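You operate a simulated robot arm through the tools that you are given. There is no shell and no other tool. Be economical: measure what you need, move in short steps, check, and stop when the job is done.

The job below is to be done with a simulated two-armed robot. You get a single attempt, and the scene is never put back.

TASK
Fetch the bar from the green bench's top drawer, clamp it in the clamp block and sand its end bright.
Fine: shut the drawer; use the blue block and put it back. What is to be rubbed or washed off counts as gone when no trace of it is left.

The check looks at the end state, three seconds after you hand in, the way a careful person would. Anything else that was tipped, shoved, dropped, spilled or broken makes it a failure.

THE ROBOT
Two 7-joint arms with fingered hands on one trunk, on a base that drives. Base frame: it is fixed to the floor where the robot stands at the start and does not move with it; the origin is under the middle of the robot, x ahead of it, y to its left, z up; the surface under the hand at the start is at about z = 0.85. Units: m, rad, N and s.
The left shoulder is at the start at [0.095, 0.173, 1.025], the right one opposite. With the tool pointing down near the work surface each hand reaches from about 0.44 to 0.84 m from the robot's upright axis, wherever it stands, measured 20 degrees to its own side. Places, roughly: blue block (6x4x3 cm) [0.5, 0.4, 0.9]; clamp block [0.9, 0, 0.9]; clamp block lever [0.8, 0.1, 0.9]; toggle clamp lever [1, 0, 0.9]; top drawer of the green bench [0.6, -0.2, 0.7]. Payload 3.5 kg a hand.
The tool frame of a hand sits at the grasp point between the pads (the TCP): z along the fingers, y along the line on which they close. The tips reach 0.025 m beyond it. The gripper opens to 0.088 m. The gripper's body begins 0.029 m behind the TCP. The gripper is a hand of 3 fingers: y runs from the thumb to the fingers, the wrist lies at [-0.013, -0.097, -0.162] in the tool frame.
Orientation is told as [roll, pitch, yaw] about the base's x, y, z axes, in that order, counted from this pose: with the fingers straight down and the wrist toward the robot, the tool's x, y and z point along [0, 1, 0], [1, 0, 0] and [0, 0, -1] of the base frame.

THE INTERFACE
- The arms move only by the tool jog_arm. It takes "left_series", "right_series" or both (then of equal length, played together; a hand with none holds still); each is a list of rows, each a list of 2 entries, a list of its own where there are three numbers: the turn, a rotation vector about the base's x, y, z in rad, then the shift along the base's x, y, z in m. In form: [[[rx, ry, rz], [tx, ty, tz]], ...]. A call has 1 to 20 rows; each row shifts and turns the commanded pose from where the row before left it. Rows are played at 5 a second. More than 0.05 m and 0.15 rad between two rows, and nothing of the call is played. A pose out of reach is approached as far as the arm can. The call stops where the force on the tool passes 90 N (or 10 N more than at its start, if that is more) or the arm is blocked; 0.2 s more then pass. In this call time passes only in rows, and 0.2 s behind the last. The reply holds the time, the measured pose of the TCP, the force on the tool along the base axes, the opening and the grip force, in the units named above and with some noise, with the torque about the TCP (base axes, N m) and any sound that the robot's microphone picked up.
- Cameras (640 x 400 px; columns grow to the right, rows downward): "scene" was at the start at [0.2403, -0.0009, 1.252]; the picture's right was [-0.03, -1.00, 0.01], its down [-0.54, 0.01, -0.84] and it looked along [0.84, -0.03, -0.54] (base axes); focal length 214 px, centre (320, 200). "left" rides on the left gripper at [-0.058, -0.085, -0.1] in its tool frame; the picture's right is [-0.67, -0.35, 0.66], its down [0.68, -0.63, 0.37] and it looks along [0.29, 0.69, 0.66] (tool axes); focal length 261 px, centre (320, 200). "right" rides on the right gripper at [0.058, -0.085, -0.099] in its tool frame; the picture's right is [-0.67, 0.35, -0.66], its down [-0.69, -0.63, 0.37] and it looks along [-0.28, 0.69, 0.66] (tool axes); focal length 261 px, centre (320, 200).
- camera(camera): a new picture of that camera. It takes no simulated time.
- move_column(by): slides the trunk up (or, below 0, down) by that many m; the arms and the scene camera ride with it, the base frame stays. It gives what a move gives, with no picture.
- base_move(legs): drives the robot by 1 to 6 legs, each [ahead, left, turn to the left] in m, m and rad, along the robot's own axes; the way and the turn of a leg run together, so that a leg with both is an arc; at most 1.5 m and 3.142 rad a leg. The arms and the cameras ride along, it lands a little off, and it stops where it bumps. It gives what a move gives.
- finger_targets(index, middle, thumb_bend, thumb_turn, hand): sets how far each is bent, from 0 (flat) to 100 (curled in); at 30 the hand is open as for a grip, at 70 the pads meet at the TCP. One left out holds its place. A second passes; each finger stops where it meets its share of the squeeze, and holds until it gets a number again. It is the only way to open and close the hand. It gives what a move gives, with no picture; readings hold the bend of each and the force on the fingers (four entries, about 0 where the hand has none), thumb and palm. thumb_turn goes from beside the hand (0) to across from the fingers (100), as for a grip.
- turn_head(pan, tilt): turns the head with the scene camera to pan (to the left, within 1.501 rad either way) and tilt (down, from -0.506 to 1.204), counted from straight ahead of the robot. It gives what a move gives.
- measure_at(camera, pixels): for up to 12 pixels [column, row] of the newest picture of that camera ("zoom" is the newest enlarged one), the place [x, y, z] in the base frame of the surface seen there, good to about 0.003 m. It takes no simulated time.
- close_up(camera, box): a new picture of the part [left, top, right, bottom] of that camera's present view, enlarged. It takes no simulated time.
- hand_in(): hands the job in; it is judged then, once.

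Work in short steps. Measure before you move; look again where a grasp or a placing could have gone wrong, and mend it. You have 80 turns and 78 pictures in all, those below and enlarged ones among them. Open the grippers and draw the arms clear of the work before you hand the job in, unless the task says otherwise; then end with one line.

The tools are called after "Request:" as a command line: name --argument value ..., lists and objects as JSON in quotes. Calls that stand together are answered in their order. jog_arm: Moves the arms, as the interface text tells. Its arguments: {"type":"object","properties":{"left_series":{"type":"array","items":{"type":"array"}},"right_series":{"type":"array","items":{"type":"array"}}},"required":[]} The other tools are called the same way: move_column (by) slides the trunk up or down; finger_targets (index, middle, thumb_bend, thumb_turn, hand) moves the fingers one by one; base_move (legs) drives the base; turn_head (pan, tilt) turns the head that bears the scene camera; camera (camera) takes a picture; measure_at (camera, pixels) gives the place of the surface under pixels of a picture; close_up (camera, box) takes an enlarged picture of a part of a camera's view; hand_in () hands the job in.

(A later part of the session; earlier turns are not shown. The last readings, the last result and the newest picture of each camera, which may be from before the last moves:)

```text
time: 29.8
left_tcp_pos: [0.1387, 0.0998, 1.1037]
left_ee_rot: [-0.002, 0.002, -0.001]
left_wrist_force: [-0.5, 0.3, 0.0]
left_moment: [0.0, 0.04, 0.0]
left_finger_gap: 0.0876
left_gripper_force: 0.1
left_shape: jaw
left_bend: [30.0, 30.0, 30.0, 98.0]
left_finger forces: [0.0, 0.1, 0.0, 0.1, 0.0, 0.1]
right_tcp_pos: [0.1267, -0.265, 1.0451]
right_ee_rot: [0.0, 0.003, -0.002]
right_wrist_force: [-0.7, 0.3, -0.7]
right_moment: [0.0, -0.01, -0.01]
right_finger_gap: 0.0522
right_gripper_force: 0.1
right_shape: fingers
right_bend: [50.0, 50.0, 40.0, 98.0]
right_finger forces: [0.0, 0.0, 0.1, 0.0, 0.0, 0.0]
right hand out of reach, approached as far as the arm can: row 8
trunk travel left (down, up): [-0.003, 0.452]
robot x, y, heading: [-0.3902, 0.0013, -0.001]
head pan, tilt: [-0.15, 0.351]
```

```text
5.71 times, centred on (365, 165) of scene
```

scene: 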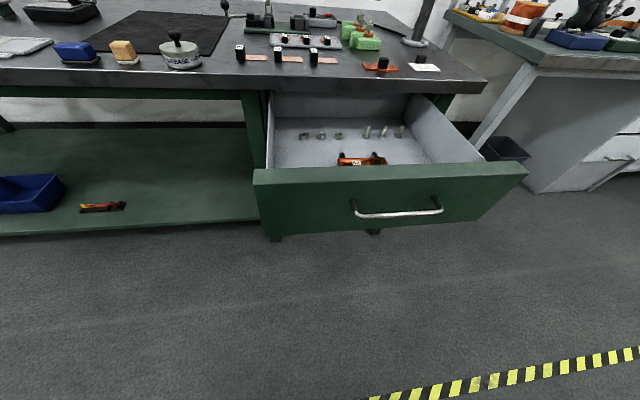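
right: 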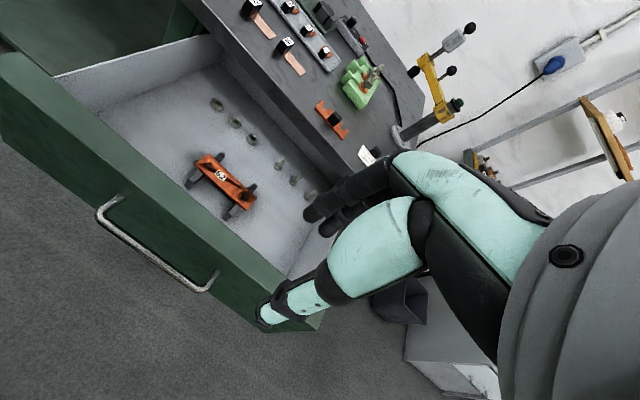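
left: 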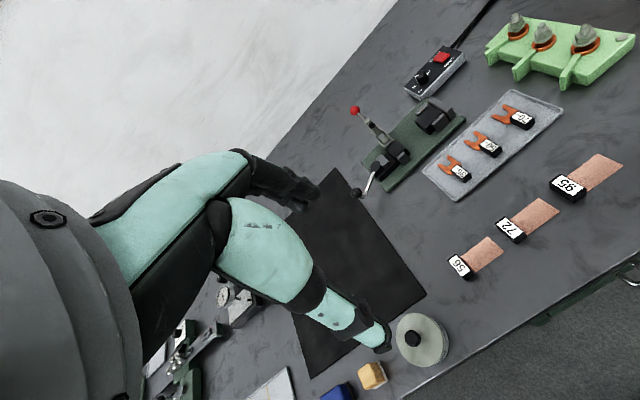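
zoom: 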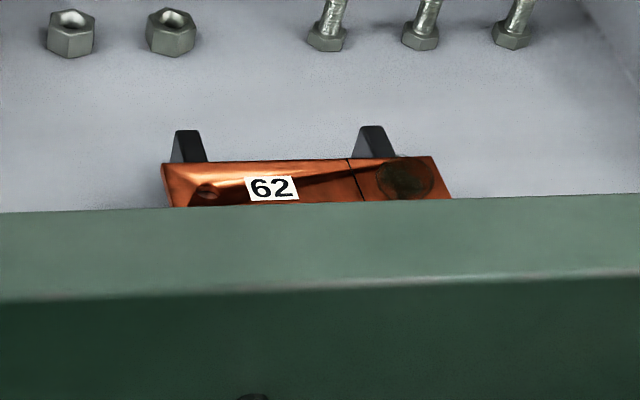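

The bar is number 62: a flat copper bar on two rails, with a dark patch on its right end beyond a scribed line. I measure its edges for the grasp.

Request:
measure_at --camera "right" --pixels '[[202, 160], [207, 157], [198, 163], [250, 202], [254, 199], [246, 207], [227, 173], [218, 185], [231, 176], [224, 188], [240, 208], [196, 175]]'

```text
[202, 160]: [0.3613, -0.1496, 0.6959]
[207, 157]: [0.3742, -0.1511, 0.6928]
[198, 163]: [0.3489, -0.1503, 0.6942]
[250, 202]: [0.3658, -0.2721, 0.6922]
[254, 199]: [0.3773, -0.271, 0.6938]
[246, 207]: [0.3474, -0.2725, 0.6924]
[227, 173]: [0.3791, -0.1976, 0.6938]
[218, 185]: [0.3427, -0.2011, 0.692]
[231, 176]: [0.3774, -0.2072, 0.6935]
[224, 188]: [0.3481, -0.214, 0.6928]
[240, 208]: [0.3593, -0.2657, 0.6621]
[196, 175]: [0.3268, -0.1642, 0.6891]
```

The bar spans x 0.343–0.380, y −0.145 to −0.277, with its top at z 0.693. Before choosing how to hold it, I raise the trunk for a better view of the clamp block.

Request:
move_column --by 0.44

Request:
turn_head --pan 0.0 --tilt 0.5

Request:
close_up --camera "scene" --box '[260, 90, 400, 180]'

```text
refused: 0.44 is not a number from -0.4 to 0.4
```

```text
time: 30.5
left_tcp_pos: [0.1383, 0.1, 1.1036]
left_ee_rot: [0.0, 0.001, -0.001]
left_wrist_force: [0.2, -0.8, 0.0]
left_moment: [-0.01, -0.01, 0.01]
left_finger_gap: 0.0877
left_gripper_force: 0.0
left_shape: jaw
left_bend: [30.0, 30.0, 30.0, 98.0]
left_finger forces: [0.0, 0.0, 0.0, 0.0, 0.1, 0.1]
right_tcp_pos: [0.1282, -0.2648, 1.0458]
right_ee_rot: [0.0, 0.001, -0.002]
right_wrist_force: [-0.8, 0.1, -0.5]
right_moment: [0.01, 0.0, -0.02]
right_finger_gap: 0.0526
right_gripper_force: 0.0
right_shape: fingers
right_bend: [50.0, 50.0, 40.0, 98.0]
right_finger forces: [0.0, 0.1, 0.0, 0.1, 0.0, 0.0]
trunk travel left (down, up): [-0.003, 0.452]
robot x, y, heading: [-0.3959, 0.001, -0.001]
head pan, tilt: [0.0, 0.499]
```

```text
4.44 times, centred on (330, 135) of scene
```

zoom: 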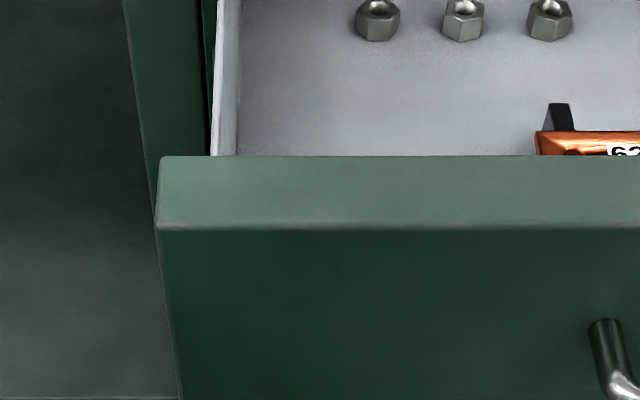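

The rise is capped at 0.4 m a call. I raise the trunk 0.4 m and look again with a flatter tilt.

Request:
move_column --by 0.4

Request:
turn_head --pan 0.0 --tilt 0.3

Request:
camera --camera "scene"

```text
time: 34.3
left_tcp_pos: [0.1374, 0.1005, 1.5029]
left_ee_rot: [0.0, 0.001, 0.0]
left_wrist_force: [0.8, 0.0, 0.2]
left_moment: [0.02, 0.03, -0.02]
left_finger_gap: 0.0876
left_gripper_force: 0.1
left_shape: jaw
left_bend: [30.0, 30.0, 30.0, 98.0]
left_finger forces: [0.0, 0.0, 0.0, 0.0, 0.1, 0.1]
right_tcp_pos: [0.1157, -0.2643, 1.4602]
right_ee_rot: [0.001, -0.027, -0.003]
right_wrist_force: [-0.7, 0.8, -0.9]
right_moment: [0.0, 0.02, -0.02]
right_finger_gap: 0.052
right_gripper_force: 0.1
right_shape: fingers
right_bend: [50.0, 50.0, 40.0, 98.0]
right_finger forces: [0.0, 0.1, 0.0, 0.0, 0.0, 0.0]
trunk travel left (down, up): [-0.403, 0.052]
robot x, y, heading: [-0.3895, 0.0009, -0.001]
head pan, tilt: [0.0, 0.499]
```

```text
time: 35.1
left_tcp_pos: [0.1386, 0.0986, 1.503]
left_ee_rot: [0.0, 0.0, -0.002]
left_wrist_force: [0.1, 0.3, -0.4]
left_moment: [0.0, -0.01, 0.0]
left_finger_gap: 0.088
left_gripper_force: 0.0
left_shape: jaw
left_bend: [30.0, 30.0, 30.0, 98.0]
left_finger forces: [0.1, 0.0, 0.1, 0.0, 0.0, 0.0]
right_tcp_pos: [0.116, -0.2649, 1.4601]
right_ee_rot: [-0.001, -0.026, -0.003]
right_wrist_force: [0.0, -0.2, 0.9]
right_moment: [-0.03, -0.04, 0.0]
right_finger_gap: 0.0524
right_gripper_force: 0.2
right_shape: fingers
right_bend: [50.0, 50.0, 40.0, 98.0]
right_finger forces: [0.0, 0.1, 0.1, 0.0, 0.0, 0.0]
trunk travel left (down, up): [-0.403, 0.052]
robot x, y, heading: [-0.393, -0.0036, -0.003]
head pan, tilt: [0.0, 0.3]
```

```text
52 pictures are left
```

scene: 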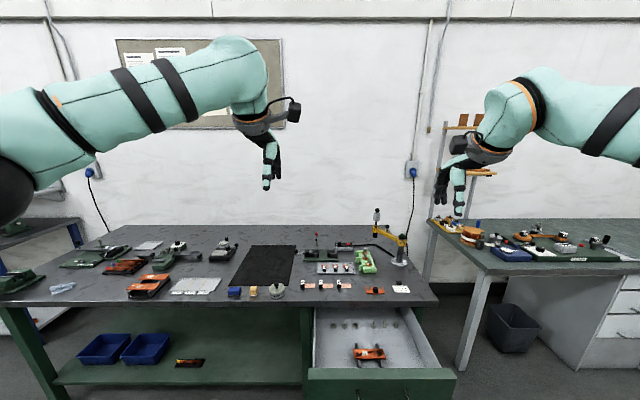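

Request:
close_up --camera "scene" --box '[280, 225, 370, 282]'

Request:
close_up --camera "scene" --box '[100, 225, 300, 350]'

```text
7.02 times, centred on (325, 254) of scene
```

zoom: 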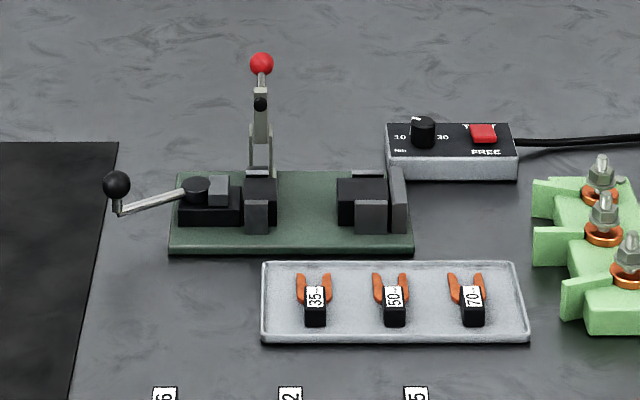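

```text
3.20 times, centred on (200, 288) of scene
```

zoom: 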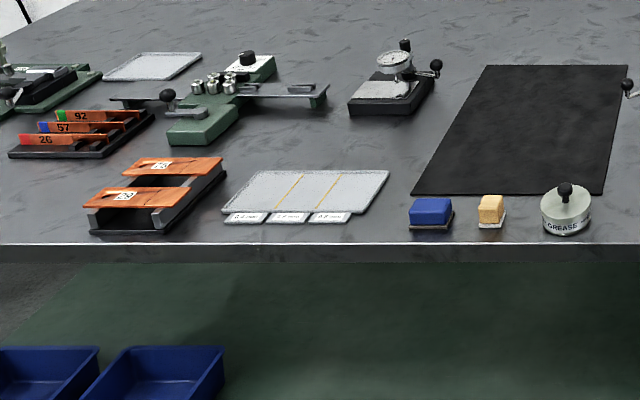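

The clamp block has two supports about 0.1 m apart in y, so the bar should be held at its middle with fingers across its width. I lower the trunk and bring the right hand above the bar.

Request:
move_column --by -0.3

Request:
jog_arm --right_series '[[[0, 0.026, 0.003], [0.04, 0.008, -0.02]], [[0, 0, 0], [0.04, 0.008, -0.02]], [[0, 0, 0], [0.04, 0.008, -0.02]], [[0, 0, 0], [0.04, 0.008, -0.02]], [[0, 0, 0], [0.04, 0.008, -0.02]], [[0, 0, 0], [0.03, 0.008, -0.03]], [[0, 0, 0], [0.015, 0.008, -0.04]], [[0, 0, 0], [0, 0, -0.04]], [[0, 0, 0], [0, 0, -0.04]], [[0, 0, 0], [0, 0, -0.04]]]'

Request:
turn_head --pan -0.2 --tilt 0.6

Request:
camera --camera "right"

```text
time: 38.1
left_tcp_pos: [0.1384, 0.0995, 1.2029]
left_ee_rot: [-0.001, -0.001, -0.001]
left_wrist_force: [0.4, 0.3, -0.5]
left_moment: [-0.01, -0.02, 0.0]
left_finger_gap: 0.0874
left_gripper_force: 0.0
left_shape: jaw
left_bend: [30.0, 30.0, 30.0, 98.0]
left_finger forces: [0.0, 0.0, 0.0, 0.1, 0.0, 0.0]
right_tcp_pos: [0.1145, -0.2644, 1.1596]
right_ee_rot: [0.001, -0.026, -0.004]
right_wrist_force: [-0.4, -0.1, 0.1]
right_moment: [-0.04, 0.0, 0.0]
right_finger_gap: 0.0521
right_gripper_force: 0.1
right_shape: fingers
right_bend: [50.0, 50.0, 40.0, 98.0]
right_finger forces: [0.1, 0.0, 0.0, 0.1, 0.0, 0.1]
trunk travel left (down, up): [-0.103, 0.352]
robot x, y, heading: [-0.3921, 0.0011, -0.0]
head pan, tilt: [0.0, 0.3]
```

```text
time: 40.3
left_tcp_pos: [0.1409, 0.0999, 1.2028]
left_ee_rot: [0.001, 0.0, -0.003]
left_wrist_force: [-0.6, 0.2, 0.6]
left_moment: [0.0, 0.0, 0.02]
left_finger_gap: 0.0876
left_gripper_force: 0.0
left_shape: jaw
left_bend: [30.0, 30.0, 30.0, 98.0]
left_finger forces: [0.0, 0.1, 0.0, 0.1, 0.0, 0.1]
right_tcp_pos: [0.2734, -0.2667, 0.8732]
right_ee_rot: [0.002, -0.001, -0.001]
right_wrist_force: [0.0, 0.4, -0.9]
right_moment: [-0.01, -0.02, 0.02]
right_finger_gap: 0.0523
right_gripper_force: 0.1
right_shape: fingers
right_bend: [50.0, 50.0, 40.0, 98.0]
right_finger forces: [0.0, 0.0, 0.0, 0.0, 0.0, 0.1]
right hand out of reach, approached as far as the arm can: row 3, 4, 5, 6, 7
trunk travel left (down, up): [-0.103, 0.352]
robot x, y, heading: [-0.3929, -0.0009, 0.001]
head pan, tilt: [0.0, 0.3]
```

```text
time: 41.1
left_tcp_pos: [0.1379, 0.0991, 1.2052]
left_ee_rot: [0.0, 0.001, -0.002]
left_wrist_force: [-0.3, -0.4, 0.2]
left_moment: [-0.01, 0.02, -0.01]
left_finger_gap: 0.0876
left_gripper_force: 0.1
left_shape: jaw
left_bend: [30.0, 30.0, 30.0, 98.0]
left_finger forces: [0.0, 0.1, 0.0, 0.0, 0.0, 0.1]
right_tcp_pos: [0.2739, -0.2677, 0.8734]
right_ee_rot: [0.002, 0.001, 0.0]
right_wrist_force: [0.2, 0.7, 1.3]
right_moment: [-0.01, 0.02, -0.02]
right_finger_gap: 0.0524
right_gripper_force: 0.1
right_shape: fingers
right_bend: [50.0, 50.0, 40.0, 98.0]
right_finger forces: [0.1, 0.0, 0.1, 0.0, 0.2, 0.1]
trunk travel left (down, up): [-0.103, 0.352]
robot x, y, heading: [-0.3912, -0.0018, -0.0]
head pan, tilt: [-0.201, 0.6]
```

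```text
49 pictures are left
```

right: 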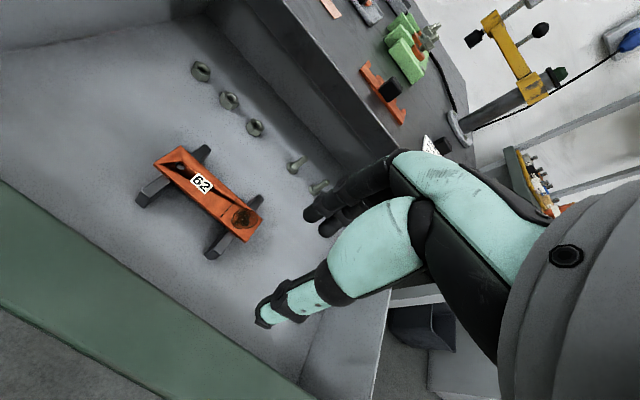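

The bar is at (208,195) in view, ahead-left of the hand. I shift over it at z≈0.78 and open the fingers to a width slightly larger than the bar.

Request:
jog_arm --right_series '[[[0, 0, 0], [0.03, 0.02, 0]], [[0, 0, 0], [0.03, 0.02, -0.01]], [[0, 0, 0], [0.027, 0.018, -0.013]], [[0, 0, 0], [0, 0, -0.03]], [[0, 0, 0], [0, 0, -0.03]]]'

Request:
finger_targets --hand "right" --index 41 --middle 41 --thumb_bend 41

Request:
camera --camera "right"

```text
time: 42.3
left_tcp_pos: [0.1286, 0.105, 1.2087]
left_ee_rot: [-0.006, -0.012, 0.001]
left_wrist_force: [0.0, 1.2, -0.3]
left_moment: [-0.05, -0.03, 0.04]
left_finger_gap: 0.0879
left_gripper_force: 0.0
left_shape: jaw
left_bend: [30.0, 30.0, 30.0, 98.0]
left_finger forces: [0.0, 0.0, 0.0, 0.0, 0.0, 0.1]
right_tcp_pos: [0.2586, -0.2703, 0.8339]
right_ee_rot: [0.002, -0.025, 0.001]
right_wrist_force: [14.7, 0.2, 57.0]
right_moment: [0.12, 2.16, -0.05]
right_finger_gap: 0.0519
right_gripper_force: 27.8
right_shape: fingers
right_bend: [50.0, 50.0, 42.0, 99.0]
right_finger forces: [0.0, 0.0, 0.1, 0.0, 56.6, 0.1]
right hand out of reach, approached as far as the arm can: row 1, 2, 3, 4, 5
trunk travel left (down, up): [-0.103, 0.352]
robot x, y, heading: [-0.3929, -0.0006, -0.001]
head pan, tilt: [-0.201, 0.6]
```

```text
time: 43.3
left_tcp_pos: [0.1298, 0.1057, 1.2083]
left_ee_rot: [-0.005, -0.01, -0.001]
left_wrist_force: [-0.2, 0.1, 0.0]
left_moment: [0.03, -0.04, -0.02]
left_finger_gap: 0.0876
left_gripper_force: 0.0
left_shape: jaw
left_bend: [30.0, 30.0, 30.0, 98.0]
left_finger forces: [0.0, 0.0, 0.0, 0.0, 0.0, 0.0]
right_tcp_pos: [0.2582, -0.2674, 0.8337]
right_ee_rot: [0.003, -0.025, 0.002]
right_wrist_force: [21.1, 2.5, 85.7]
right_moment: [0.01, 3.23, -0.08]
right_finger_gap: 0.0611
right_gripper_force: 42.9
right_shape: fingers
right_bend: [41.0, 41.0, 42.0, 100.0]
right_finger forces: [0.0, 0.1, 0.0, 0.0, 85.9, 0.0]
trunk travel left (down, up): [-0.103, 0.352]
robot x, y, heading: [-0.3918, 0.0008, -0.002]
head pan, tilt: [-0.201, 0.6]
```

```text
48 pictures are left
```

right: 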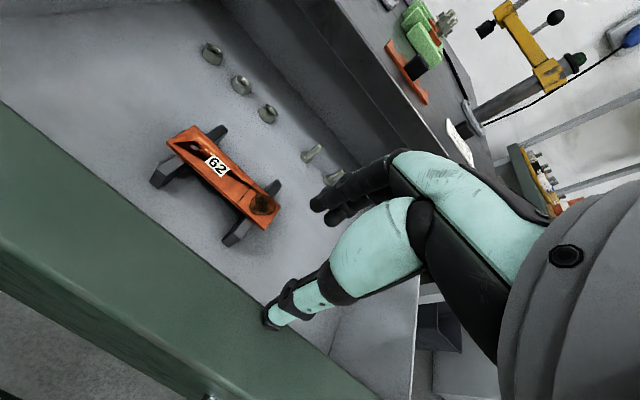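

The thumb is pressing on the drawer front's top (86 N) because the forward move was out of reach. I lift off at once, then drive the base forward 0.12 m.

Request:
jog_arm --right_series '[[[0, 0, 0], [0, 0, 0.03]], [[0, 0.02, 0], [0, 0, 0.03]], [[0, 0, 0], [0, 0, 0.02]]]'

Request:
base_move --legs '[[0.12, 0, 0]]'

Request:
camera --camera "right"

```text
time: 44.1
left_tcp_pos: [0.1381, 0.0998, 1.2031]
left_ee_rot: [-0.001, 0.001, 0.0]
left_wrist_force: [0.0, 0.9, 0.5]
left_moment: [0.01, 0.01, -0.01]
left_finger_gap: 0.0875
left_gripper_force: 0.0
left_shape: jaw
left_bend: [30.0, 30.0, 30.0, 98.0]
left_finger forces: [0.0, 0.0, 0.1, 0.0, 0.0, 0.0]
right_tcp_pos: [0.2599, -0.2757, 0.8994]
right_ee_rot: [0.002, 0.023, -0.001]
right_wrist_force: [0.8, -0.2, 0.3]
right_moment: [0.02, 0.01, 0.0]
right_finger_gap: 0.061
right_gripper_force: 0.0
right_shape: fingers
right_bend: [41.0, 41.0, 41.0, 98.0]
right_finger forces: [0.0, 0.0, 0.1, 0.0, 0.0, 0.0]
trunk travel left (down, up): [-0.103, 0.352]
robot x, y, heading: [-0.3909, 0.0015, -0.002]
head pan, tilt: [-0.201, 0.6]
```

```text
time: 45.3
left_tcp_pos: [0.2592, 0.0985, 1.2037]
left_ee_rot: [0.0, -0.001, -0.002]
left_wrist_force: [-0.2, 0.4, 0.1]
left_moment: [-0.04, 0.01, -0.02]
left_finger_gap: 0.0879
left_gripper_force: 0.0
left_shape: jaw
left_bend: [30.0, 30.0, 30.0, 98.0]
left_finger forces: [0.0, 0.1, 0.0, 0.0, 0.0, 0.0]
right_tcp_pos: [0.3805, -0.2758, 0.8996]
right_ee_rot: [0.001, 0.019, -0.002]
right_wrist_force: [0.3, -0.8, -0.2]
right_moment: [-0.02, 0.01, -0.01]
right_finger_gap: 0.0615
right_gripper_force: 0.0
right_shape: fingers
right_bend: [41.0, 41.0, 41.0, 98.0]
right_finger forces: [0.1, 0.0, 0.1, 0.0, 0.0, 0.0]
trunk travel left (down, up): [-0.103, 0.352]
robot x, y, heading: [-0.2686, 0.0041, -0.008]
head pan, tilt: [-0.201, 0.6]
```

```text
47 pictures are left
```

right: 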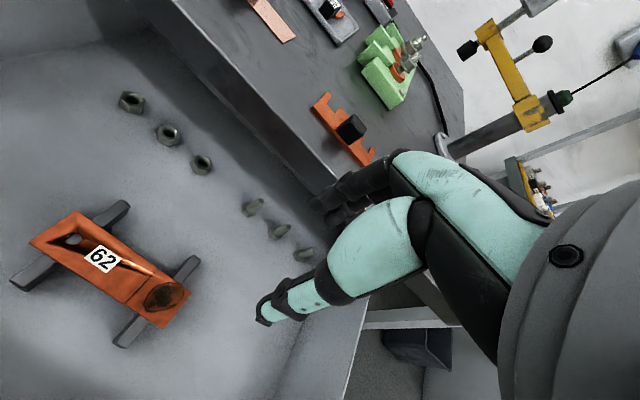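

The base is closer now. I measure the bar again in this view, since the drawer may have shifted a little.

Request:
measure_at --camera "right" --pixels '[[60, 232], [170, 308], [134, 262], [112, 287], [80, 216], [36, 243], [188, 295], [160, 322], [60, 320]]'

```text
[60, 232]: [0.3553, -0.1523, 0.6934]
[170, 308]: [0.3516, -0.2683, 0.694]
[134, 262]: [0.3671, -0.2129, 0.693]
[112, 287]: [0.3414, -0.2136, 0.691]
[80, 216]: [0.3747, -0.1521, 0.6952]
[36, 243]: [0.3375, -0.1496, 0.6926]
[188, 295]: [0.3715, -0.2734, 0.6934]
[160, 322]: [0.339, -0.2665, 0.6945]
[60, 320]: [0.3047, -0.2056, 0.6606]
```

The bar's centre is at about (0.355, −0.211). I move over it and descend to z≈0.73 first.

Request:
jog_arm --right_series '[[[0, -0.018, 0], [-0.012, 0.03, 0]], [[0, 0, 0], [-0.013, 0.035, 0]], [[0, 0, 0], [0, 0, -0.04]], [[0, 0, 0], [0, 0, -0.04]], [[0, 0, 0], [0, 0, -0.04]], [[0, 0, 0], [0, 0, -0.04]]]'

Request:
camera --camera "right"

Request:
close_up --camera "scene" --box '[240, 120, 480, 270]'

```text
time: 46.7
left_tcp_pos: [0.2584, 0.0987, 1.2037]
left_ee_rot: [-0.001, 0.0, -0.001]
left_wrist_force: [0.4, 0.1, 0.8]
left_moment: [-0.04, 0.01, 0.01]
left_finger_gap: 0.0879
left_gripper_force: 0.2
left_shape: jaw
left_bend: [30.0, 30.0, 30.0, 98.0]
left_finger forces: [0.1, 0.1, 0.0, 0.0, 0.0, 0.0]
right_tcp_pos: [0.3217, -0.2431, 0.7648]
right_ee_rot: [0.001, 0.001, -0.003]
right_wrist_force: [0.1, 0.6, -0.8]
right_moment: [0.04, 0.01, 0.0]
right_finger_gap: 0.0613
right_gripper_force: 0.0
right_shape: fingers
right_bend: [41.0, 41.0, 41.0, 98.0]
right_finger forces: [0.1, 0.0, 0.0, 0.0, 0.1, 0.0]
right hand out of reach, approached as far as the arm can: row 3, 4, 5, 6
trunk travel left (down, up): [-0.103, 0.352]
robot x, y, heading: [-0.2712, 0.003, -0.003]
head pan, tilt: [-0.201, 0.6]
```

```text
46 pictures are left
```

right: 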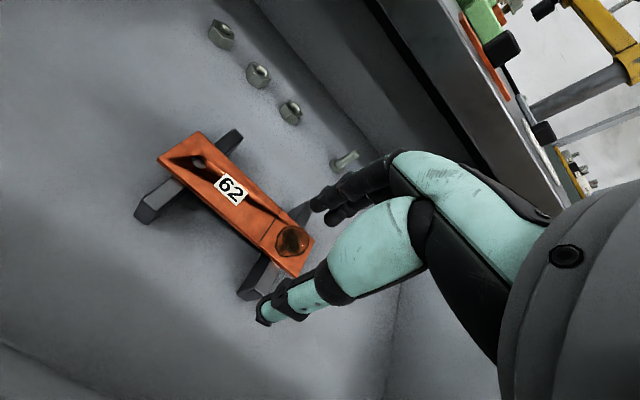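

```text
2.67 times, centred on (360, 195) of scene
```

zoom: 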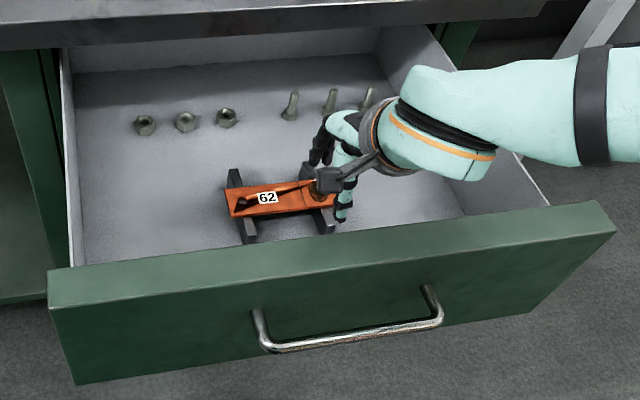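

The hand can't go lower straight-down with this shoulder height. I raise the hand 0.08 m, then lower the trunk 0.1 m so the arm works flatter.

Request:
jog_arm --right_series '[[[0, 0, 0], [0, 0, 0.04]], [[0, 0, 0], [0, 0, 0.04]]]'

Request:
move_column --by -0.1

Request:
jog_arm --right_series '[[[0, 0, 0], [0.017, 0.016, 0]], [[0, 0, 0], [0.016, 0.016, 0]]]'

Request:
camera --camera "right"

```text
time: 47.3
left_tcp_pos: [0.2574, 0.0988, 1.2051]
left_ee_rot: [-0.001, 0.001, -0.001]
left_wrist_force: [0.8, 0.1, 0.1]
left_moment: [0.02, 0.03, 0.02]
left_finger_gap: 0.0877
left_gripper_force: 0.0
left_shape: jaw
left_bend: [30.0, 30.0, 30.0, 98.0]
left_finger forces: [0.0, 0.1, 0.1, 0.0, 0.0, 0.0]
right_tcp_pos: [0.3231, -0.24, 0.8432]
right_ee_rot: [0.003, 0.001, -0.003]
right_wrist_force: [-0.3, 0.1, -0.3]
right_moment: [0.03, -0.01, 0.03]
right_finger_gap: 0.0614
right_gripper_force: 0.1
right_shape: fingers
right_bend: [41.0, 41.0, 41.0, 98.0]
right_finger forces: [0.0, 0.1, 0.0, 0.0, 0.0, 0.0]
trunk travel left (down, up): [-0.103, 0.352]
robot x, y, heading: [-0.2715, -0.0009, -0.006]
head pan, tilt: [-0.201, 0.6]
```

```text
time: 48.6
left_tcp_pos: [0.2562, 0.098, 1.1046]
left_ee_rot: [-0.002, -0.002, -0.003]
left_wrist_force: [-1.0, -0.2, 0.1]
left_moment: [0.0, 0.04, 0.05]
left_finger_gap: 0.0876
left_gripper_force: 0.2
left_shape: jaw
left_bend: [30.0, 30.0, 30.0, 98.0]
left_finger forces: [0.0, 0.1, 0.0, 0.1, 0.0, 0.1]
right_tcp_pos: [0.3218, -0.2408, 0.7442]
right_ee_rot: [0.001, 0.0, -0.001]
right_wrist_force: [0.2, -1.5, 0.3]
right_moment: [0.0, 0.01, 0.0]
right_finger_gap: 0.0608
right_gripper_force: 0.1
right_shape: fingers
right_bend: [41.0, 41.0, 41.0, 98.0]
right_finger forces: [0.0, 0.0, 0.0, 0.0, 0.0, 0.1]
trunk travel left (down, up): [-0.003, 0.452]
robot x, y, heading: [-0.2724, -0.0017, 0.001]
head pan, tilt: [-0.201, 0.6]
```

```text
time: 49.2
left_tcp_pos: [0.2585, 0.0996, 1.1029]
left_ee_rot: [-0.001, -0.001, -0.001]
left_wrist_force: [-0.3, 0.0, 0.3]
left_moment: [0.01, 0.04, -0.01]
left_finger_gap: 0.0876
left_gripper_force: 0.0
left_shape: jaw
left_bend: [30.0, 30.0, 30.0, 98.0]
left_finger forces: [0.0, 0.1, 0.0, 0.0, 0.0, 0.0]
right_tcp_pos: [0.3554, -0.2082, 0.7427]
right_ee_rot: [0.002, 0.0, -0.002]
right_wrist_force: [-0.3, -0.9, -0.5]
right_moment: [0.02, -0.03, 0.0]
right_finger_gap: 0.0611
right_gripper_force: 0.0
right_shape: fingers
right_bend: [41.0, 41.0, 41.0, 98.0]
right_finger forces: [0.0, 0.1, 0.1, 0.0, 0.1, 0.0]
trunk travel left (down, up): [-0.003, 0.452]
robot x, y, heading: [-0.2705, 0.0005, -0.006]
head pan, tilt: [-0.201, 0.6]
```

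```text
44 pictures are left
```

right: 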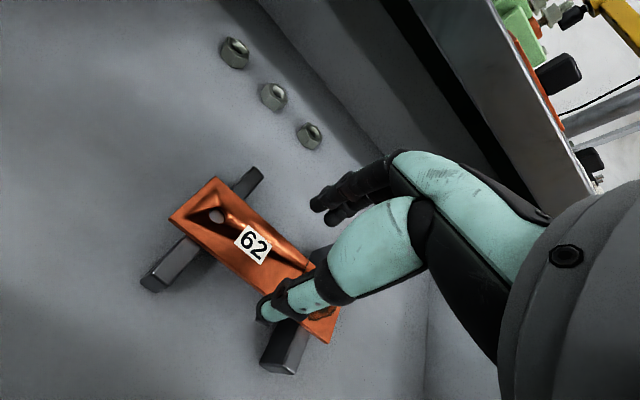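

The hand is above the bar's middle with the fingers on either side. I descend to z≈0.697 and close.

Request:
jog_arm --right_series '[[[0, 0, 0], [0, -0.001, -0.02]], [[0, 0, 0], [0, -0.001, -0.025]]]'

Request:
finger_targets --hand "right" --index 62 --middle 62 --thumb_bend 62

Request:
camera --camera "right"

```text
time: 49.8
left_tcp_pos: [0.2594, 0.0981, 1.1022]
left_ee_rot: [0.0, 0.003, -0.001]
left_wrist_force: [0.2, 0.4, 0.5]
left_moment: [-0.03, 0.01, 0.04]
left_finger_gap: 0.0877
left_gripper_force: 0.0
left_shape: jaw
left_bend: [30.0, 30.0, 30.0, 98.0]
left_finger forces: [0.0, 0.0, 0.0, 0.0, 0.0, 0.1]
right_tcp_pos: [0.3561, -0.2105, 0.6957]
right_ee_rot: [0.003, 0.002, -0.002]
right_wrist_force: [0.5, 0.7, -0.5]
right_moment: [-0.01, -0.02, 0.0]
right_finger_gap: 0.0609
right_gripper_force: 0.0
right_shape: fingers
right_bend: [41.0, 41.0, 41.0, 98.0]
right_finger forces: [0.0, 0.0, 0.1, 0.0, 0.0, 0.1]
trunk travel left (down, up): [-0.003, 0.452]
robot x, y, heading: [-0.2701, -0.0009, -0.0]
head pan, tilt: [-0.201, 0.6]
```

```text
time: 50.8
left_tcp_pos: [0.2596, 0.1003, 1.1038]
left_ee_rot: [0.003, 0.001, -0.001]
left_wrist_force: [-0.1, 0.5, 0.3]
left_moment: [0.03, 0.03, 0.02]
left_finger_gap: 0.0875
left_gripper_force: 0.0
left_shape: jaw
left_bend: [30.0, 30.0, 30.0, 98.0]
left_finger forces: [0.0, 0.0, 0.0, 0.0, 0.1, 0.0]
right_tcp_pos: [0.3552, -0.2105, 0.6967]
right_ee_rot: [0.003, 0.002, -0.003]
right_wrist_force: [-0.8, -0.2, 0.5]
right_moment: [-0.01, -0.03, -0.01]
right_finger_gap: 0.029
right_gripper_force: 5.4
right_shape: fingers
right_bend: [56.0, 62.0, 57.0, 97.0]
right_finger forces: [5.4, 0.1, 0.0, 0.0, 5.8, 0.0]
trunk travel left (down, up): [-0.003, 0.452]
robot x, y, heading: [-0.2702, -0.0014, -0.003]
head pan, tilt: [-0.201, 0.6]
```

```text
43 pictures are left
```

right: 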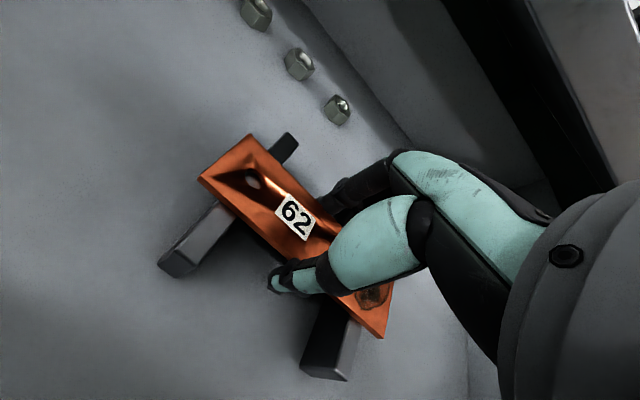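

Index and thumb hold the bar (gap 29 mm, 5.4 N). I firm the grip and then lift a little to check that it comes along.

Request:
finger_targets --hand "right" --index 75 --middle 72 --thumb_bend 75

Request:
jog_arm --right_series '[[[0, 0, 0], [0, 0, 0.02]], [[0, 0, 0], [0, 0, 0.03]], [[0, 0, 0], [0, 0, 0.03]]]'

Request:
camera --camera "right"

Request:
close_up --camera "scene" --box '[240, 100, 480, 250]'

```text
time: 51.8
left_tcp_pos: [0.2587, 0.0989, 1.1029]
left_ee_rot: [0.002, 0.001, -0.003]
left_wrist_force: [0.4, -0.2, 0.1]
left_moment: [0.0, -0.02, -0.01]
left_finger_gap: 0.0875
left_gripper_force: 0.1
left_shape: jaw
left_bend: [30.0, 30.0, 30.0, 98.0]
left_finger forces: [0.0, 0.1, 0.0, 0.1, 0.1, 0.1]
right_tcp_pos: [0.3564, -0.2104, 0.6963]
right_ee_rot: [0.002, 0.003, -0.003]
right_wrist_force: [1.0, -0.8, 0.5]
right_moment: [-0.01, 0.02, -0.01]
right_finger_gap: 0.0198
right_gripper_force: 21.1
right_shape: fingers
right_bend: [73.0, 67.0, 61.0, 96.0]
right_finger forces: [15.8, 4.4, 0.0, 0.0, 20.9, 0.1]
trunk travel left (down, up): [-0.003, 0.452]
robot x, y, heading: [-0.2711, 0.0028, -0.007]
head pan, tilt: [-0.201, 0.6]
```

```text
time: 52.6
left_tcp_pos: [0.2573, 0.1001, 1.1036]
left_ee_rot: [-0.001, 0.0, -0.003]
left_wrist_force: [0.5, -0.4, 0.0]
left_moment: [0.03, 0.01, 0.01]
left_finger_gap: 0.0875
left_gripper_force: 0.1
left_shape: jaw
left_bend: [30.0, 30.0, 30.0, 98.0]
left_finger forces: [0.0, 0.0, 0.0, 0.1, 0.0, 0.0]
right_tcp_pos: [0.3546, -0.2117, 0.7754]
right_ee_rot: [0.001, 0.002, -0.001]
right_wrist_force: [-1.5, 0.2, -2.9]
right_moment: [0.02, -0.01, 0.01]
right_finger_gap: 0.0195
right_gripper_force: 20.5
right_shape: fingers
right_bend: [73.0, 67.0, 61.0, 96.0]
right_finger forces: [15.7, 4.4, 0.1, 0.0, 20.7, 0.0]
trunk travel left (down, up): [-0.003, 0.452]
robot x, y, heading: [-0.2721, -0.002, -0.006]
head pan, tilt: [-0.201, 0.6]
```

```text
42 pictures are left
```

right: 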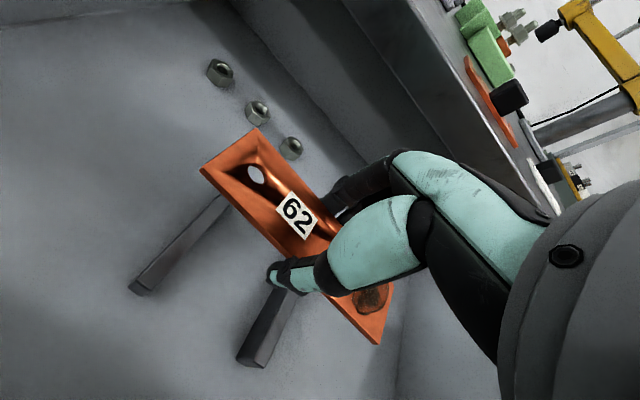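

```text
2.67 times, centred on (360, 175) of scene
```

zoom: 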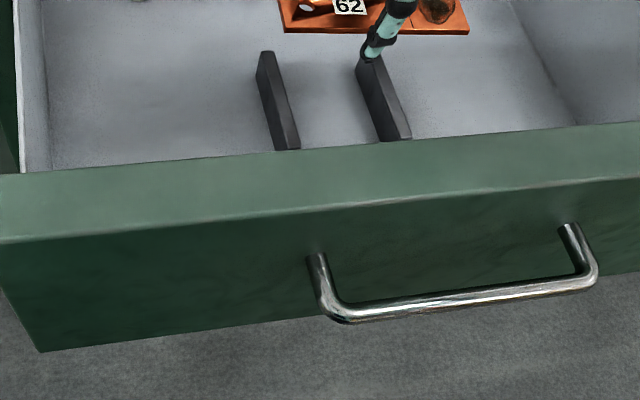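

The bar is held firmly and clear of its rails. I lift it high and to the right, then back the base off so the left hand can push the drawer shut.

Request:
jog_arm --right_series '[[[0, 0, 0], [0, 0, 0.045]], [[0, 0, 0], [0, 0, 0.045]], [[0, 0, 0], [0, 0, 0.045]], [[0, 0, 0], [0, 0, 0.045]], [[0, 0, 0], [0, -0.02, 0.04]], [[0, 0, 0], [0, -0.03, 0.03]], [[0, 0, 0], [0, -0.04, 0.02]], [[0, 0, 0], [0, -0.03, 0.02]]]'

Request:
base_move --legs '[[-0.16, 0, 0]]'

Request:
finger_targets --hand "left" --index 30 --middle 30 --thumb_bend 60

Request:
jog_arm --left_series '[[[0, -0.1, 0], [-0.01, -0.02, -0.045]], [[0, -0.1, 0], [-0.01, -0.03, -0.035]], [[0, -0.1, 0], [0, -0.03, -0.035]], [[0, -0.07, 0], [0, -0.04, -0.03]], [[0, 0, 0], [0, -0.04, -0.03]], [[0, 0, 0], [0, -0.04, -0.03]], [[0, 0, 0], [0, -0.03, -0.035]], [[0, 0, 0], [0, -0.02, -0.04]]]'

Request:
turn_head --pan -0.2 --tilt 0.6

Request:
camera --camera "scene"

```text
time: 54.4
left_tcp_pos: [0.2596, 0.0984, 1.1028]
left_ee_rot: [-0.001, 0.002, -0.001]
left_wrist_force: [0.5, -0.3, -1.5]
left_moment: [-0.01, 0.01, 0.0]
left_finger_gap: 0.0877
left_gripper_force: 0.0
left_shape: jaw
left_bend: [30.0, 30.0, 30.0, 98.0]
left_finger forces: [0.0, 0.1, 0.1, 0.0, 0.1, 0.0]
right_tcp_pos: [0.3445, -0.2712, 1.0161]
right_ee_rot: [0.002, -0.004, -0.01]
right_wrist_force: [0.0, 0.0, -2.5]
right_moment: [-0.01, 0.0, -0.01]
right_finger_gap: 0.0189
right_gripper_force: 20.2
right_shape: fingers
right_bend: [74.0, 67.0, 62.0, 96.0]
right_finger forces: [15.1, 4.3, 0.0, 0.0, 20.3, 0.1]
right hand out of reach, approached as far as the arm can: row 6, 7, 8
trunk travel left (down, up): [-0.003, 0.452]
robot x, y, heading: [-0.2696, -0.0001, -0.002]
head pan, tilt: [-0.201, 0.6]
```

```text
time: 55.9
left_tcp_pos: [0.097, 0.0996, 1.103]
left_ee_rot: [0.0, 0.002, -0.001]
left_wrist_force: [0.0, 1.1, 0.3]
left_moment: [0.0, 0.03, 0.01]
left_finger_gap: 0.0876
left_gripper_force: 0.0
left_shape: jaw
left_bend: [30.0, 30.0, 30.0, 98.0]
left_finger forces: [0.1, 0.0, 0.1, 0.1, 0.0, 0.1]
right_tcp_pos: [0.1838, -0.2705, 1.0163]
right_ee_rot: [0.001, -0.003, -0.008]
right_wrist_force: [-0.2, 0.5, -1.8]
right_moment: [-0.02, -0.04, 0.0]
right_finger_gap: 0.0194
right_gripper_force: 19.7
right_shape: fingers
right_bend: [74.0, 67.0, 62.0, 96.0]
right_finger forces: [15.2, 4.2, 0.0, 0.0, 20.3, 0.1]
trunk travel left (down, up): [-0.003, 0.452]
robot x, y, heading: [-0.4358, -0.0007, -0.004]
head pan, tilt: [-0.201, 0.6]
```

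```text
time: 56.9
left_tcp_pos: [0.1001, 0.0999, 1.1033]
left_ee_rot: [0.0, 0.0, -0.002]
left_wrist_force: [0.2, -0.7, 0.1]
left_moment: [0.01, -0.05, 0.03]
left_finger_gap: 0.0527
left_gripper_force: 0.1
left_shape: fingers
left_bend: [30.0, 30.0, 60.0, 98.0]
left_finger forces: [0.1, 0.0, 0.0, 0.0, 0.0, 0.0]
right_tcp_pos: [0.1859, -0.2699, 1.0161]
right_ee_rot: [0.001, -0.004, -0.01]
right_wrist_force: [0.1, 0.3, -2.4]
right_moment: [-0.01, 0.01, -0.02]
right_finger_gap: 0.0192
right_gripper_force: 19.9
right_shape: fingers
right_bend: [74.0, 67.0, 62.0, 96.0]
right_finger forces: [15.3, 4.2, 0.1, 0.1, 20.3, 0.0]
trunk travel left (down, up): [-0.003, 0.452]
robot x, y, heading: [-0.4291, -0.0006, 0.001]
head pan, tilt: [-0.201, 0.6]
```

```text
refused: row 1 steps farther than a row can; nothing moved
```

```text
time: 57.5
left_tcp_pos: [0.0985, 0.0993, 1.1021]
left_ee_rot: [0.0, 0.001, -0.002]
left_wrist_force: [0.2, 1.1, 0.2]
left_moment: [-0.01, 0.0, 0.04]
left_finger_gap: 0.0527
left_gripper_force: 0.1
left_shape: fingers
left_bend: [30.0, 30.0, 60.0, 98.0]
left_finger forces: [0.0, 0.0, 0.1, 0.1, 0.1, 0.0]
right_tcp_pos: [0.185, -0.2697, 1.0162]
right_ee_rot: [0.001, -0.003, -0.011]
right_wrist_force: [0.2, 0.3, -3.0]
right_moment: [0.01, -0.02, -0.01]
right_finger_gap: 0.0191
right_gripper_force: 20.0
right_shape: fingers
right_bend: [74.0, 67.0, 62.0, 96.0]
right_finger forces: [15.2, 4.2, 0.0, 0.0, 20.3, 0.0]
trunk travel left (down, up): [-0.003, 0.452]
robot x, y, heading: [-0.4313, 0.0014, -0.007]
head pan, tilt: [-0.201, 0.6]
```

```text
40 pictures are left
```

scene: 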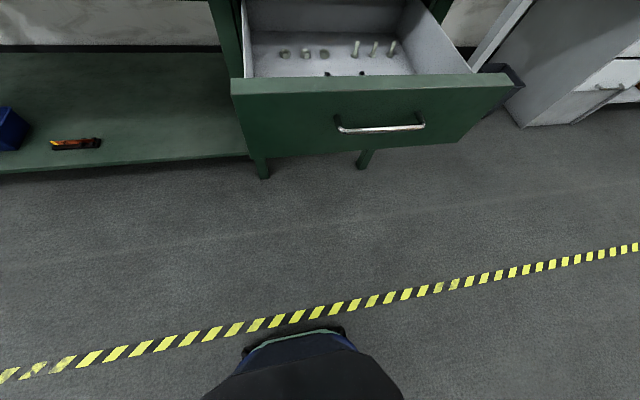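

The base is back and the drawer front is in full view, handle from (338,128) to (424,127). I measure it before placing the left hand.

Request:
measure_at --camera "scene" --pixels '[[341, 131], [380, 130], [420, 128], [300, 110], [250, 110]]'

Request:
jog_arm --left_series '[[[0, -0.1, 0], [0, -0.02, -0.04]], [[0, -0.1, 0], [0, -0.03, -0.035]], [[0, -0.1, 0], [0, -0.03, -0.035]], [[0, -0.07, 0], [0, -0.035, -0.03]], [[0, 0, 0], [0, -0.035, -0.03]], [[0, 0, 0], [0, -0.035, -0.03]], [[0, 0, 0], [0, -0.03, -0.035]], [[0, 0, 0], [0, -0.02, -0.04]]]'

Request:
camera --camera "scene"

```text
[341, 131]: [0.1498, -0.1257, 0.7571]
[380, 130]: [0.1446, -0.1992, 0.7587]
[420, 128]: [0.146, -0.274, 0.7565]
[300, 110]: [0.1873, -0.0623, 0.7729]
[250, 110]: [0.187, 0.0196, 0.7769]
```

```text
time: 59.3
left_tcp_pos: [0.0988, -0.1355, 0.8303]
left_ee_rot: [0.0, -0.37, -0.005]
left_wrist_force: [-0.5, 0.4, 1.5]
left_moment: [0.01, 0.01, -0.01]
left_finger_gap: 0.0526
left_gripper_force: 0.2
left_shape: fingers
left_bend: [30.0, 30.0, 60.0, 98.0]
left_finger forces: [0.0, 0.1, 0.0, 0.0, 0.1, 0.0]
right_tcp_pos: [0.1852, -0.2705, 1.0144]
right_ee_rot: [0.002, -0.004, -0.008]
right_wrist_force: [0.3, 0.8, -2.4]
right_moment: [0.01, 0.03, 0.0]
right_finger_gap: 0.0191
right_gripper_force: 18.7
right_shape: fingers
right_bend: [74.0, 67.0, 62.0, 96.0]
right_finger forces: [14.9, 4.1, 0.1, 0.0, 19.9, 0.0]
trunk travel left (down, up): [-0.003, 0.452]
robot x, y, heading: [-0.4295, 0.0017, -0.001]
head pan, tilt: [-0.201, 0.6]
```

```text
39 pictures are left
```

scene: 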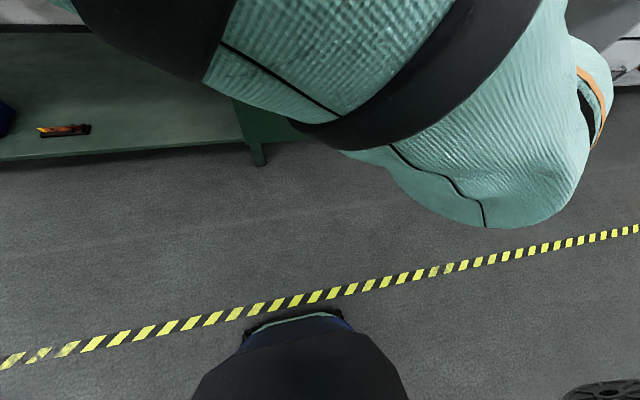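

The left hand is above and just past the handle's plane (bar front at x 0.144, z 0.757). I move back, drop in front of the bar, then drive forward 0.33 m to push the drawer in.

Request:
jog_arm --left_series '[[[0, 0, 0], [-0.04, -0.01, 0]], [[0, 0, 0], [0, -0.005, -0.04]], [[0, 0, 0], [0, 0, -0.038]]]'

Request:
camera --camera "left"

```text
time: 60.0
left_tcp_pos: [0.1057, -0.1213, 0.8186]
left_ee_rot: [-0.145, -0.353, 0.179]
left_wrist_force: [-1.2, -0.6, -0.8]
left_moment: [0.0, -0.01, 0.01]
left_finger_gap: 0.0528
left_gripper_force: 0.0
left_shape: fingers
left_bend: [30.0, 30.0, 60.0, 98.0]
left_finger forces: [0.0, 0.1, 0.0, 0.0, 0.0, 0.1]
right_tcp_pos: [0.1851, -0.2703, 1.0167]
right_ee_rot: [0.002, -0.003, -0.01]
right_wrist_force: [-0.6, 0.3, -1.6]
right_moment: [0.0, -0.02, -0.02]
right_finger_gap: 0.019
right_gripper_force: 19.3
right_shape: fingers
right_bend: [74.0, 67.0, 62.0, 96.0]
right_finger forces: [14.8, 4.1, 0.0, 0.0, 19.6, 0.0]
trunk travel left (down, up): [-0.003, 0.452]
robot x, y, heading: [-0.433, 0.0001, -0.003]
head pan, tilt: [-0.201, 0.6]
stopped in row 3 (left hand): the arm was blocked; the commanded pose is now the measured one
```

```text
38 pictures are left
```

left: 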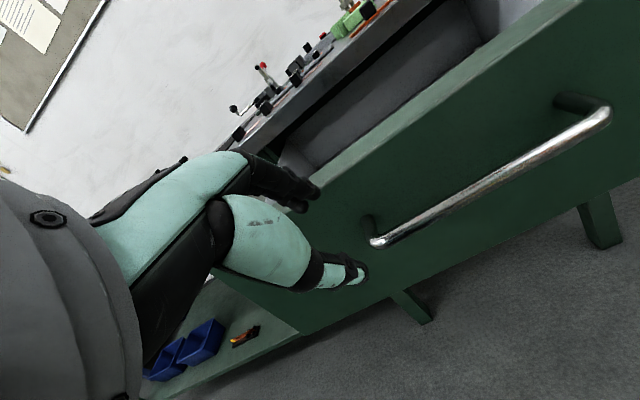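

The left arm was blocked folding across the body. I'll push on the drawer's front panel nearer the middle instead: straighten the hand, move it left, and back the base a bit first.

Request:
jog_arm --left_series '[[[0, 0, 0], [-0.01, 0.02, 0.03]], [[0.07, 0, -0.09], [0, 0.03, 0.0]], [[0.075, 0, -0.09], [0, 0.03, 0]], [[0, -0.02, 0], [0, 0.03, 0]]]'

Request:
base_move --legs '[[-0.1, 0, 0]]'

Request:
finger_targets --hand "left" --index 18 --middle 18 --thumb_bend 60

Request:
jog_arm --left_series '[[[0, 0, 0], [0.01, 0, -0.03]], [[0, 0, 0], [0.01, 0, -0.03]], [[0, 0, 0], [0, 0, -0.02]]]'

Request:
camera --camera "left"

```text
time: 61.0
left_tcp_pos: [0.0922, -0.0129, 0.8467]
left_ee_rot: [0.016, -0.382, -0.063]
left_wrist_force: [-0.6, -0.1, -1.1]
left_moment: [-0.02, 0.01, 0.01]
left_finger_gap: 0.0527
left_gripper_force: 0.2
left_shape: fingers
left_bend: [30.0, 30.0, 60.0, 98.0]
left_finger forces: [0.1, 0.1, 0.0, 0.0, 0.1, 0.0]
right_tcp_pos: [0.1839, -0.269, 1.0164]
right_ee_rot: [0.003, -0.003, -0.008]
right_wrist_force: [0.0, -0.2, -2.3]
right_moment: [-0.01, -0.04, -0.02]
right_finger_gap: 0.0188
right_gripper_force: 19.0
right_shape: fingers
right_bend: [74.0, 67.0, 62.0, 96.0]
right_finger forces: [14.7, 4.0, 0.0, 0.0, 19.5, 0.0]
trunk travel left (down, up): [-0.003, 0.452]
robot x, y, heading: [-0.433, -0.0014, -0.001]
head pan, tilt: [-0.201, 0.6]
```

```text
time: 62.1
left_tcp_pos: [-0.0076, -0.0137, 0.8476]
left_ee_rot: [0.016, -0.383, -0.06]
left_wrist_force: [0.0, -0.3, 0.9]
left_moment: [-0.05, -0.01, 0.0]
left_finger_gap: 0.0526
left_gripper_force: 0.0
left_shape: fingers
left_bend: [30.0, 30.0, 60.0, 98.0]
left_finger forces: [0.0, 0.0, 0.1, 0.0, 0.0, 0.0]
right_tcp_pos: [0.0846, -0.2698, 1.0169]
right_ee_rot: [0.004, -0.006, -0.01]
right_wrist_force: [-0.2, 0.1, -1.9]
right_moment: [0.0, -0.02, 0.01]
right_finger_gap: 0.0187
right_gripper_force: 19.4
right_shape: fingers
right_bend: [74.0, 67.0, 62.0, 96.0]
right_finger forces: [14.7, 4.1, 0.1, 0.0, 19.7, 0.0]
trunk travel left (down, up): [-0.003, 0.452]
robot x, y, heading: [-0.533, 0.0014, -0.006]
head pan, tilt: [-0.201, 0.6]
```

```text
time: 63.1
left_tcp_pos: [-0.007, -0.0111, 0.8458]
left_ee_rot: [0.02, -0.376, -0.057]
left_wrist_force: [-1.1, 0.4, -0.5]
left_moment: [0.01, 0.0, 0.02]
left_finger_gap: 0.0674
left_gripper_force: 0.0
left_shape: fingers
left_bend: [18.0, 18.0, 60.0, 98.0]
left_finger forces: [0.0, 0.0, 0.0, 0.0, 0.0, 0.1]
right_tcp_pos: [0.0845, -0.2699, 1.0159]
right_ee_rot: [0.002, -0.004, -0.008]
right_wrist_force: [0.1, 0.8, -2.9]
right_moment: [0.01, 0.0, -0.01]
right_finger_gap: 0.0188
right_gripper_force: 19.5
right_shape: fingers
right_bend: [74.0, 67.0, 62.0, 96.0]
right_finger forces: [14.7, 4.1, 0.0, 0.0, 19.6, 0.0]
trunk travel left (down, up): [-0.003, 0.452]
robot x, y, heading: [-0.5315, 0.0007, -0.004]
head pan, tilt: [-0.201, 0.6]
```

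```text
time: 64.0
left_tcp_pos: [0.0124, -0.0135, 0.7686]
left_ee_rot: [0.018, -0.382, -0.063]
left_wrist_force: [0.0, 0.4, -0.2]
left_moment: [-0.02, -0.03, -0.01]
left_finger_gap: 0.0672
left_gripper_force: 0.2
left_shape: fingers
left_bend: [18.0, 18.0, 60.0, 98.0]
left_finger forces: [0.0, 0.0, 0.0, 0.0, 0.1, 0.0]
right_tcp_pos: [0.0837, -0.269, 1.0156]
right_ee_rot: [0.002, -0.002, -0.008]
right_wrist_force: [0.1, 0.3, -2.0]
right_moment: [0.01, 0.03, 0.0]
right_finger_gap: 0.0186
right_gripper_force: 19.0
right_shape: fingers
right_bend: [74.0, 67.0, 62.0, 96.0]
right_finger forces: [14.6, 4.0, 0.0, 0.1, 19.4, 0.0]
trunk travel left (down, up): [-0.003, 0.452]
robot x, y, heading: [-0.5363, 0.0003, -0.003]
head pan, tilt: [-0.201, 0.6]
```

```text
37 pictures are left
```

left: 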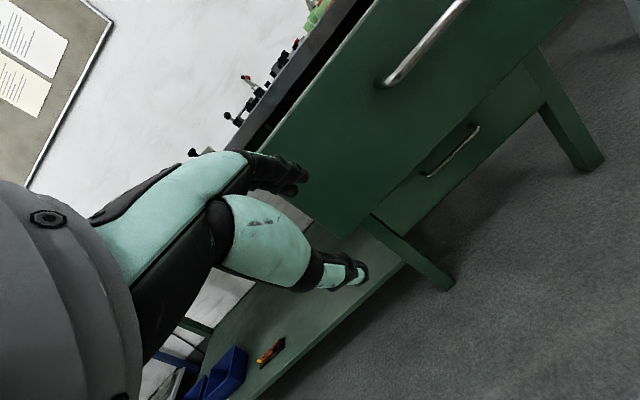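

The fingers point at the front panel left of the handle. I shift 3 cm to the right and drive forward 0.4 m, pushing the drawer in.

Request:
jog_arm --left_series '[[[0, 0, 0.03], [0, -0.03, -0.005]], [[0, 0, 0.03], [0, -0.005, 0]]]'

Request:
base_move --legs '[[0.2, 0, 0], [0.2, 0, 0]]'

Request:
camera --camera "left"

```text
time: 64.5
left_tcp_pos: [0.0125, -0.0475, 0.7632]
left_ee_rot: [0.016, -0.383, 0.0]
left_wrist_force: [-0.6, 0.4, -0.3]
left_moment: [0.0, 0.01, -0.02]
left_finger_gap: 0.0672
left_gripper_force: 0.0
left_shape: fingers
left_bend: [18.0, 18.0, 60.0, 98.0]
left_finger forces: [0.0, 0.1, 0.0, 0.1, 0.0, 0.1]
right_tcp_pos: [0.0843, -0.269, 1.0165]
right_ee_rot: [0.001, -0.004, -0.009]
right_wrist_force: [0.5, 0.1, -1.8]
right_moment: [0.04, 0.02, 0.03]
right_finger_gap: 0.0186
right_gripper_force: 18.9
right_shape: fingers
right_bend: [74.0, 67.0, 62.0, 96.0]
right_finger forces: [14.6, 4.0, 0.1, 0.0, 19.4, 0.0]
trunk travel left (down, up): [-0.003, 0.452]
robot x, y, heading: [-0.5275, 0.0016, -0.008]
head pan, tilt: [-0.201, 0.6]
```

```text
time: 67.3
left_tcp_pos: [0.4095, -0.05, 0.763]
left_ee_rot: [0.016, -0.381, -0.001]
left_wrist_force: [-0.4, -0.6, 0.5]
left_moment: [-0.02, 0.0, 0.03]
left_finger_gap: 0.0673
left_gripper_force: 0.0
left_shape: fingers
left_bend: [18.0, 18.0, 60.0, 98.0]
left_finger forces: [0.1, 0.1, 0.1, 0.1, 0.1, 0.1]
right_tcp_pos: [0.4814, -0.2706, 1.0161]
right_ee_rot: [0.002, -0.004, -0.011]
right_wrist_force: [1.3, -0.5, -2.0]
right_moment: [0.0, -0.03, -0.01]
right_finger_gap: 0.0183
right_gripper_force: 18.8
right_shape: fingers
right_bend: [74.0, 67.0, 62.0, 96.0]
right_finger forces: [14.5, 3.9, 0.0, 0.1, 19.4, 0.1]
trunk travel left (down, up): [-0.003, 0.452]
robot x, y, heading: [-0.1373, 0.0012, -0.006]
head pan, tilt: [-0.201, 0.6]
```

```text
36 pictures are left
```

left: 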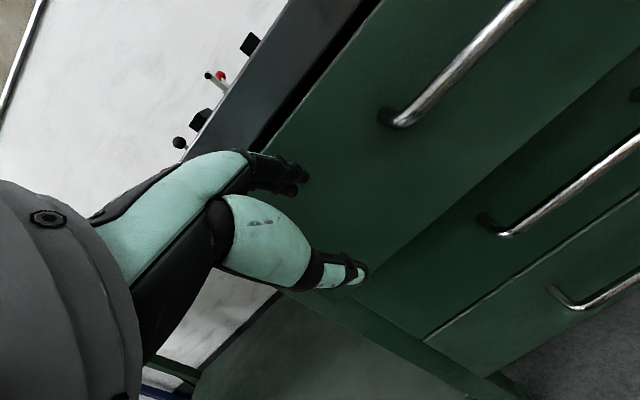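

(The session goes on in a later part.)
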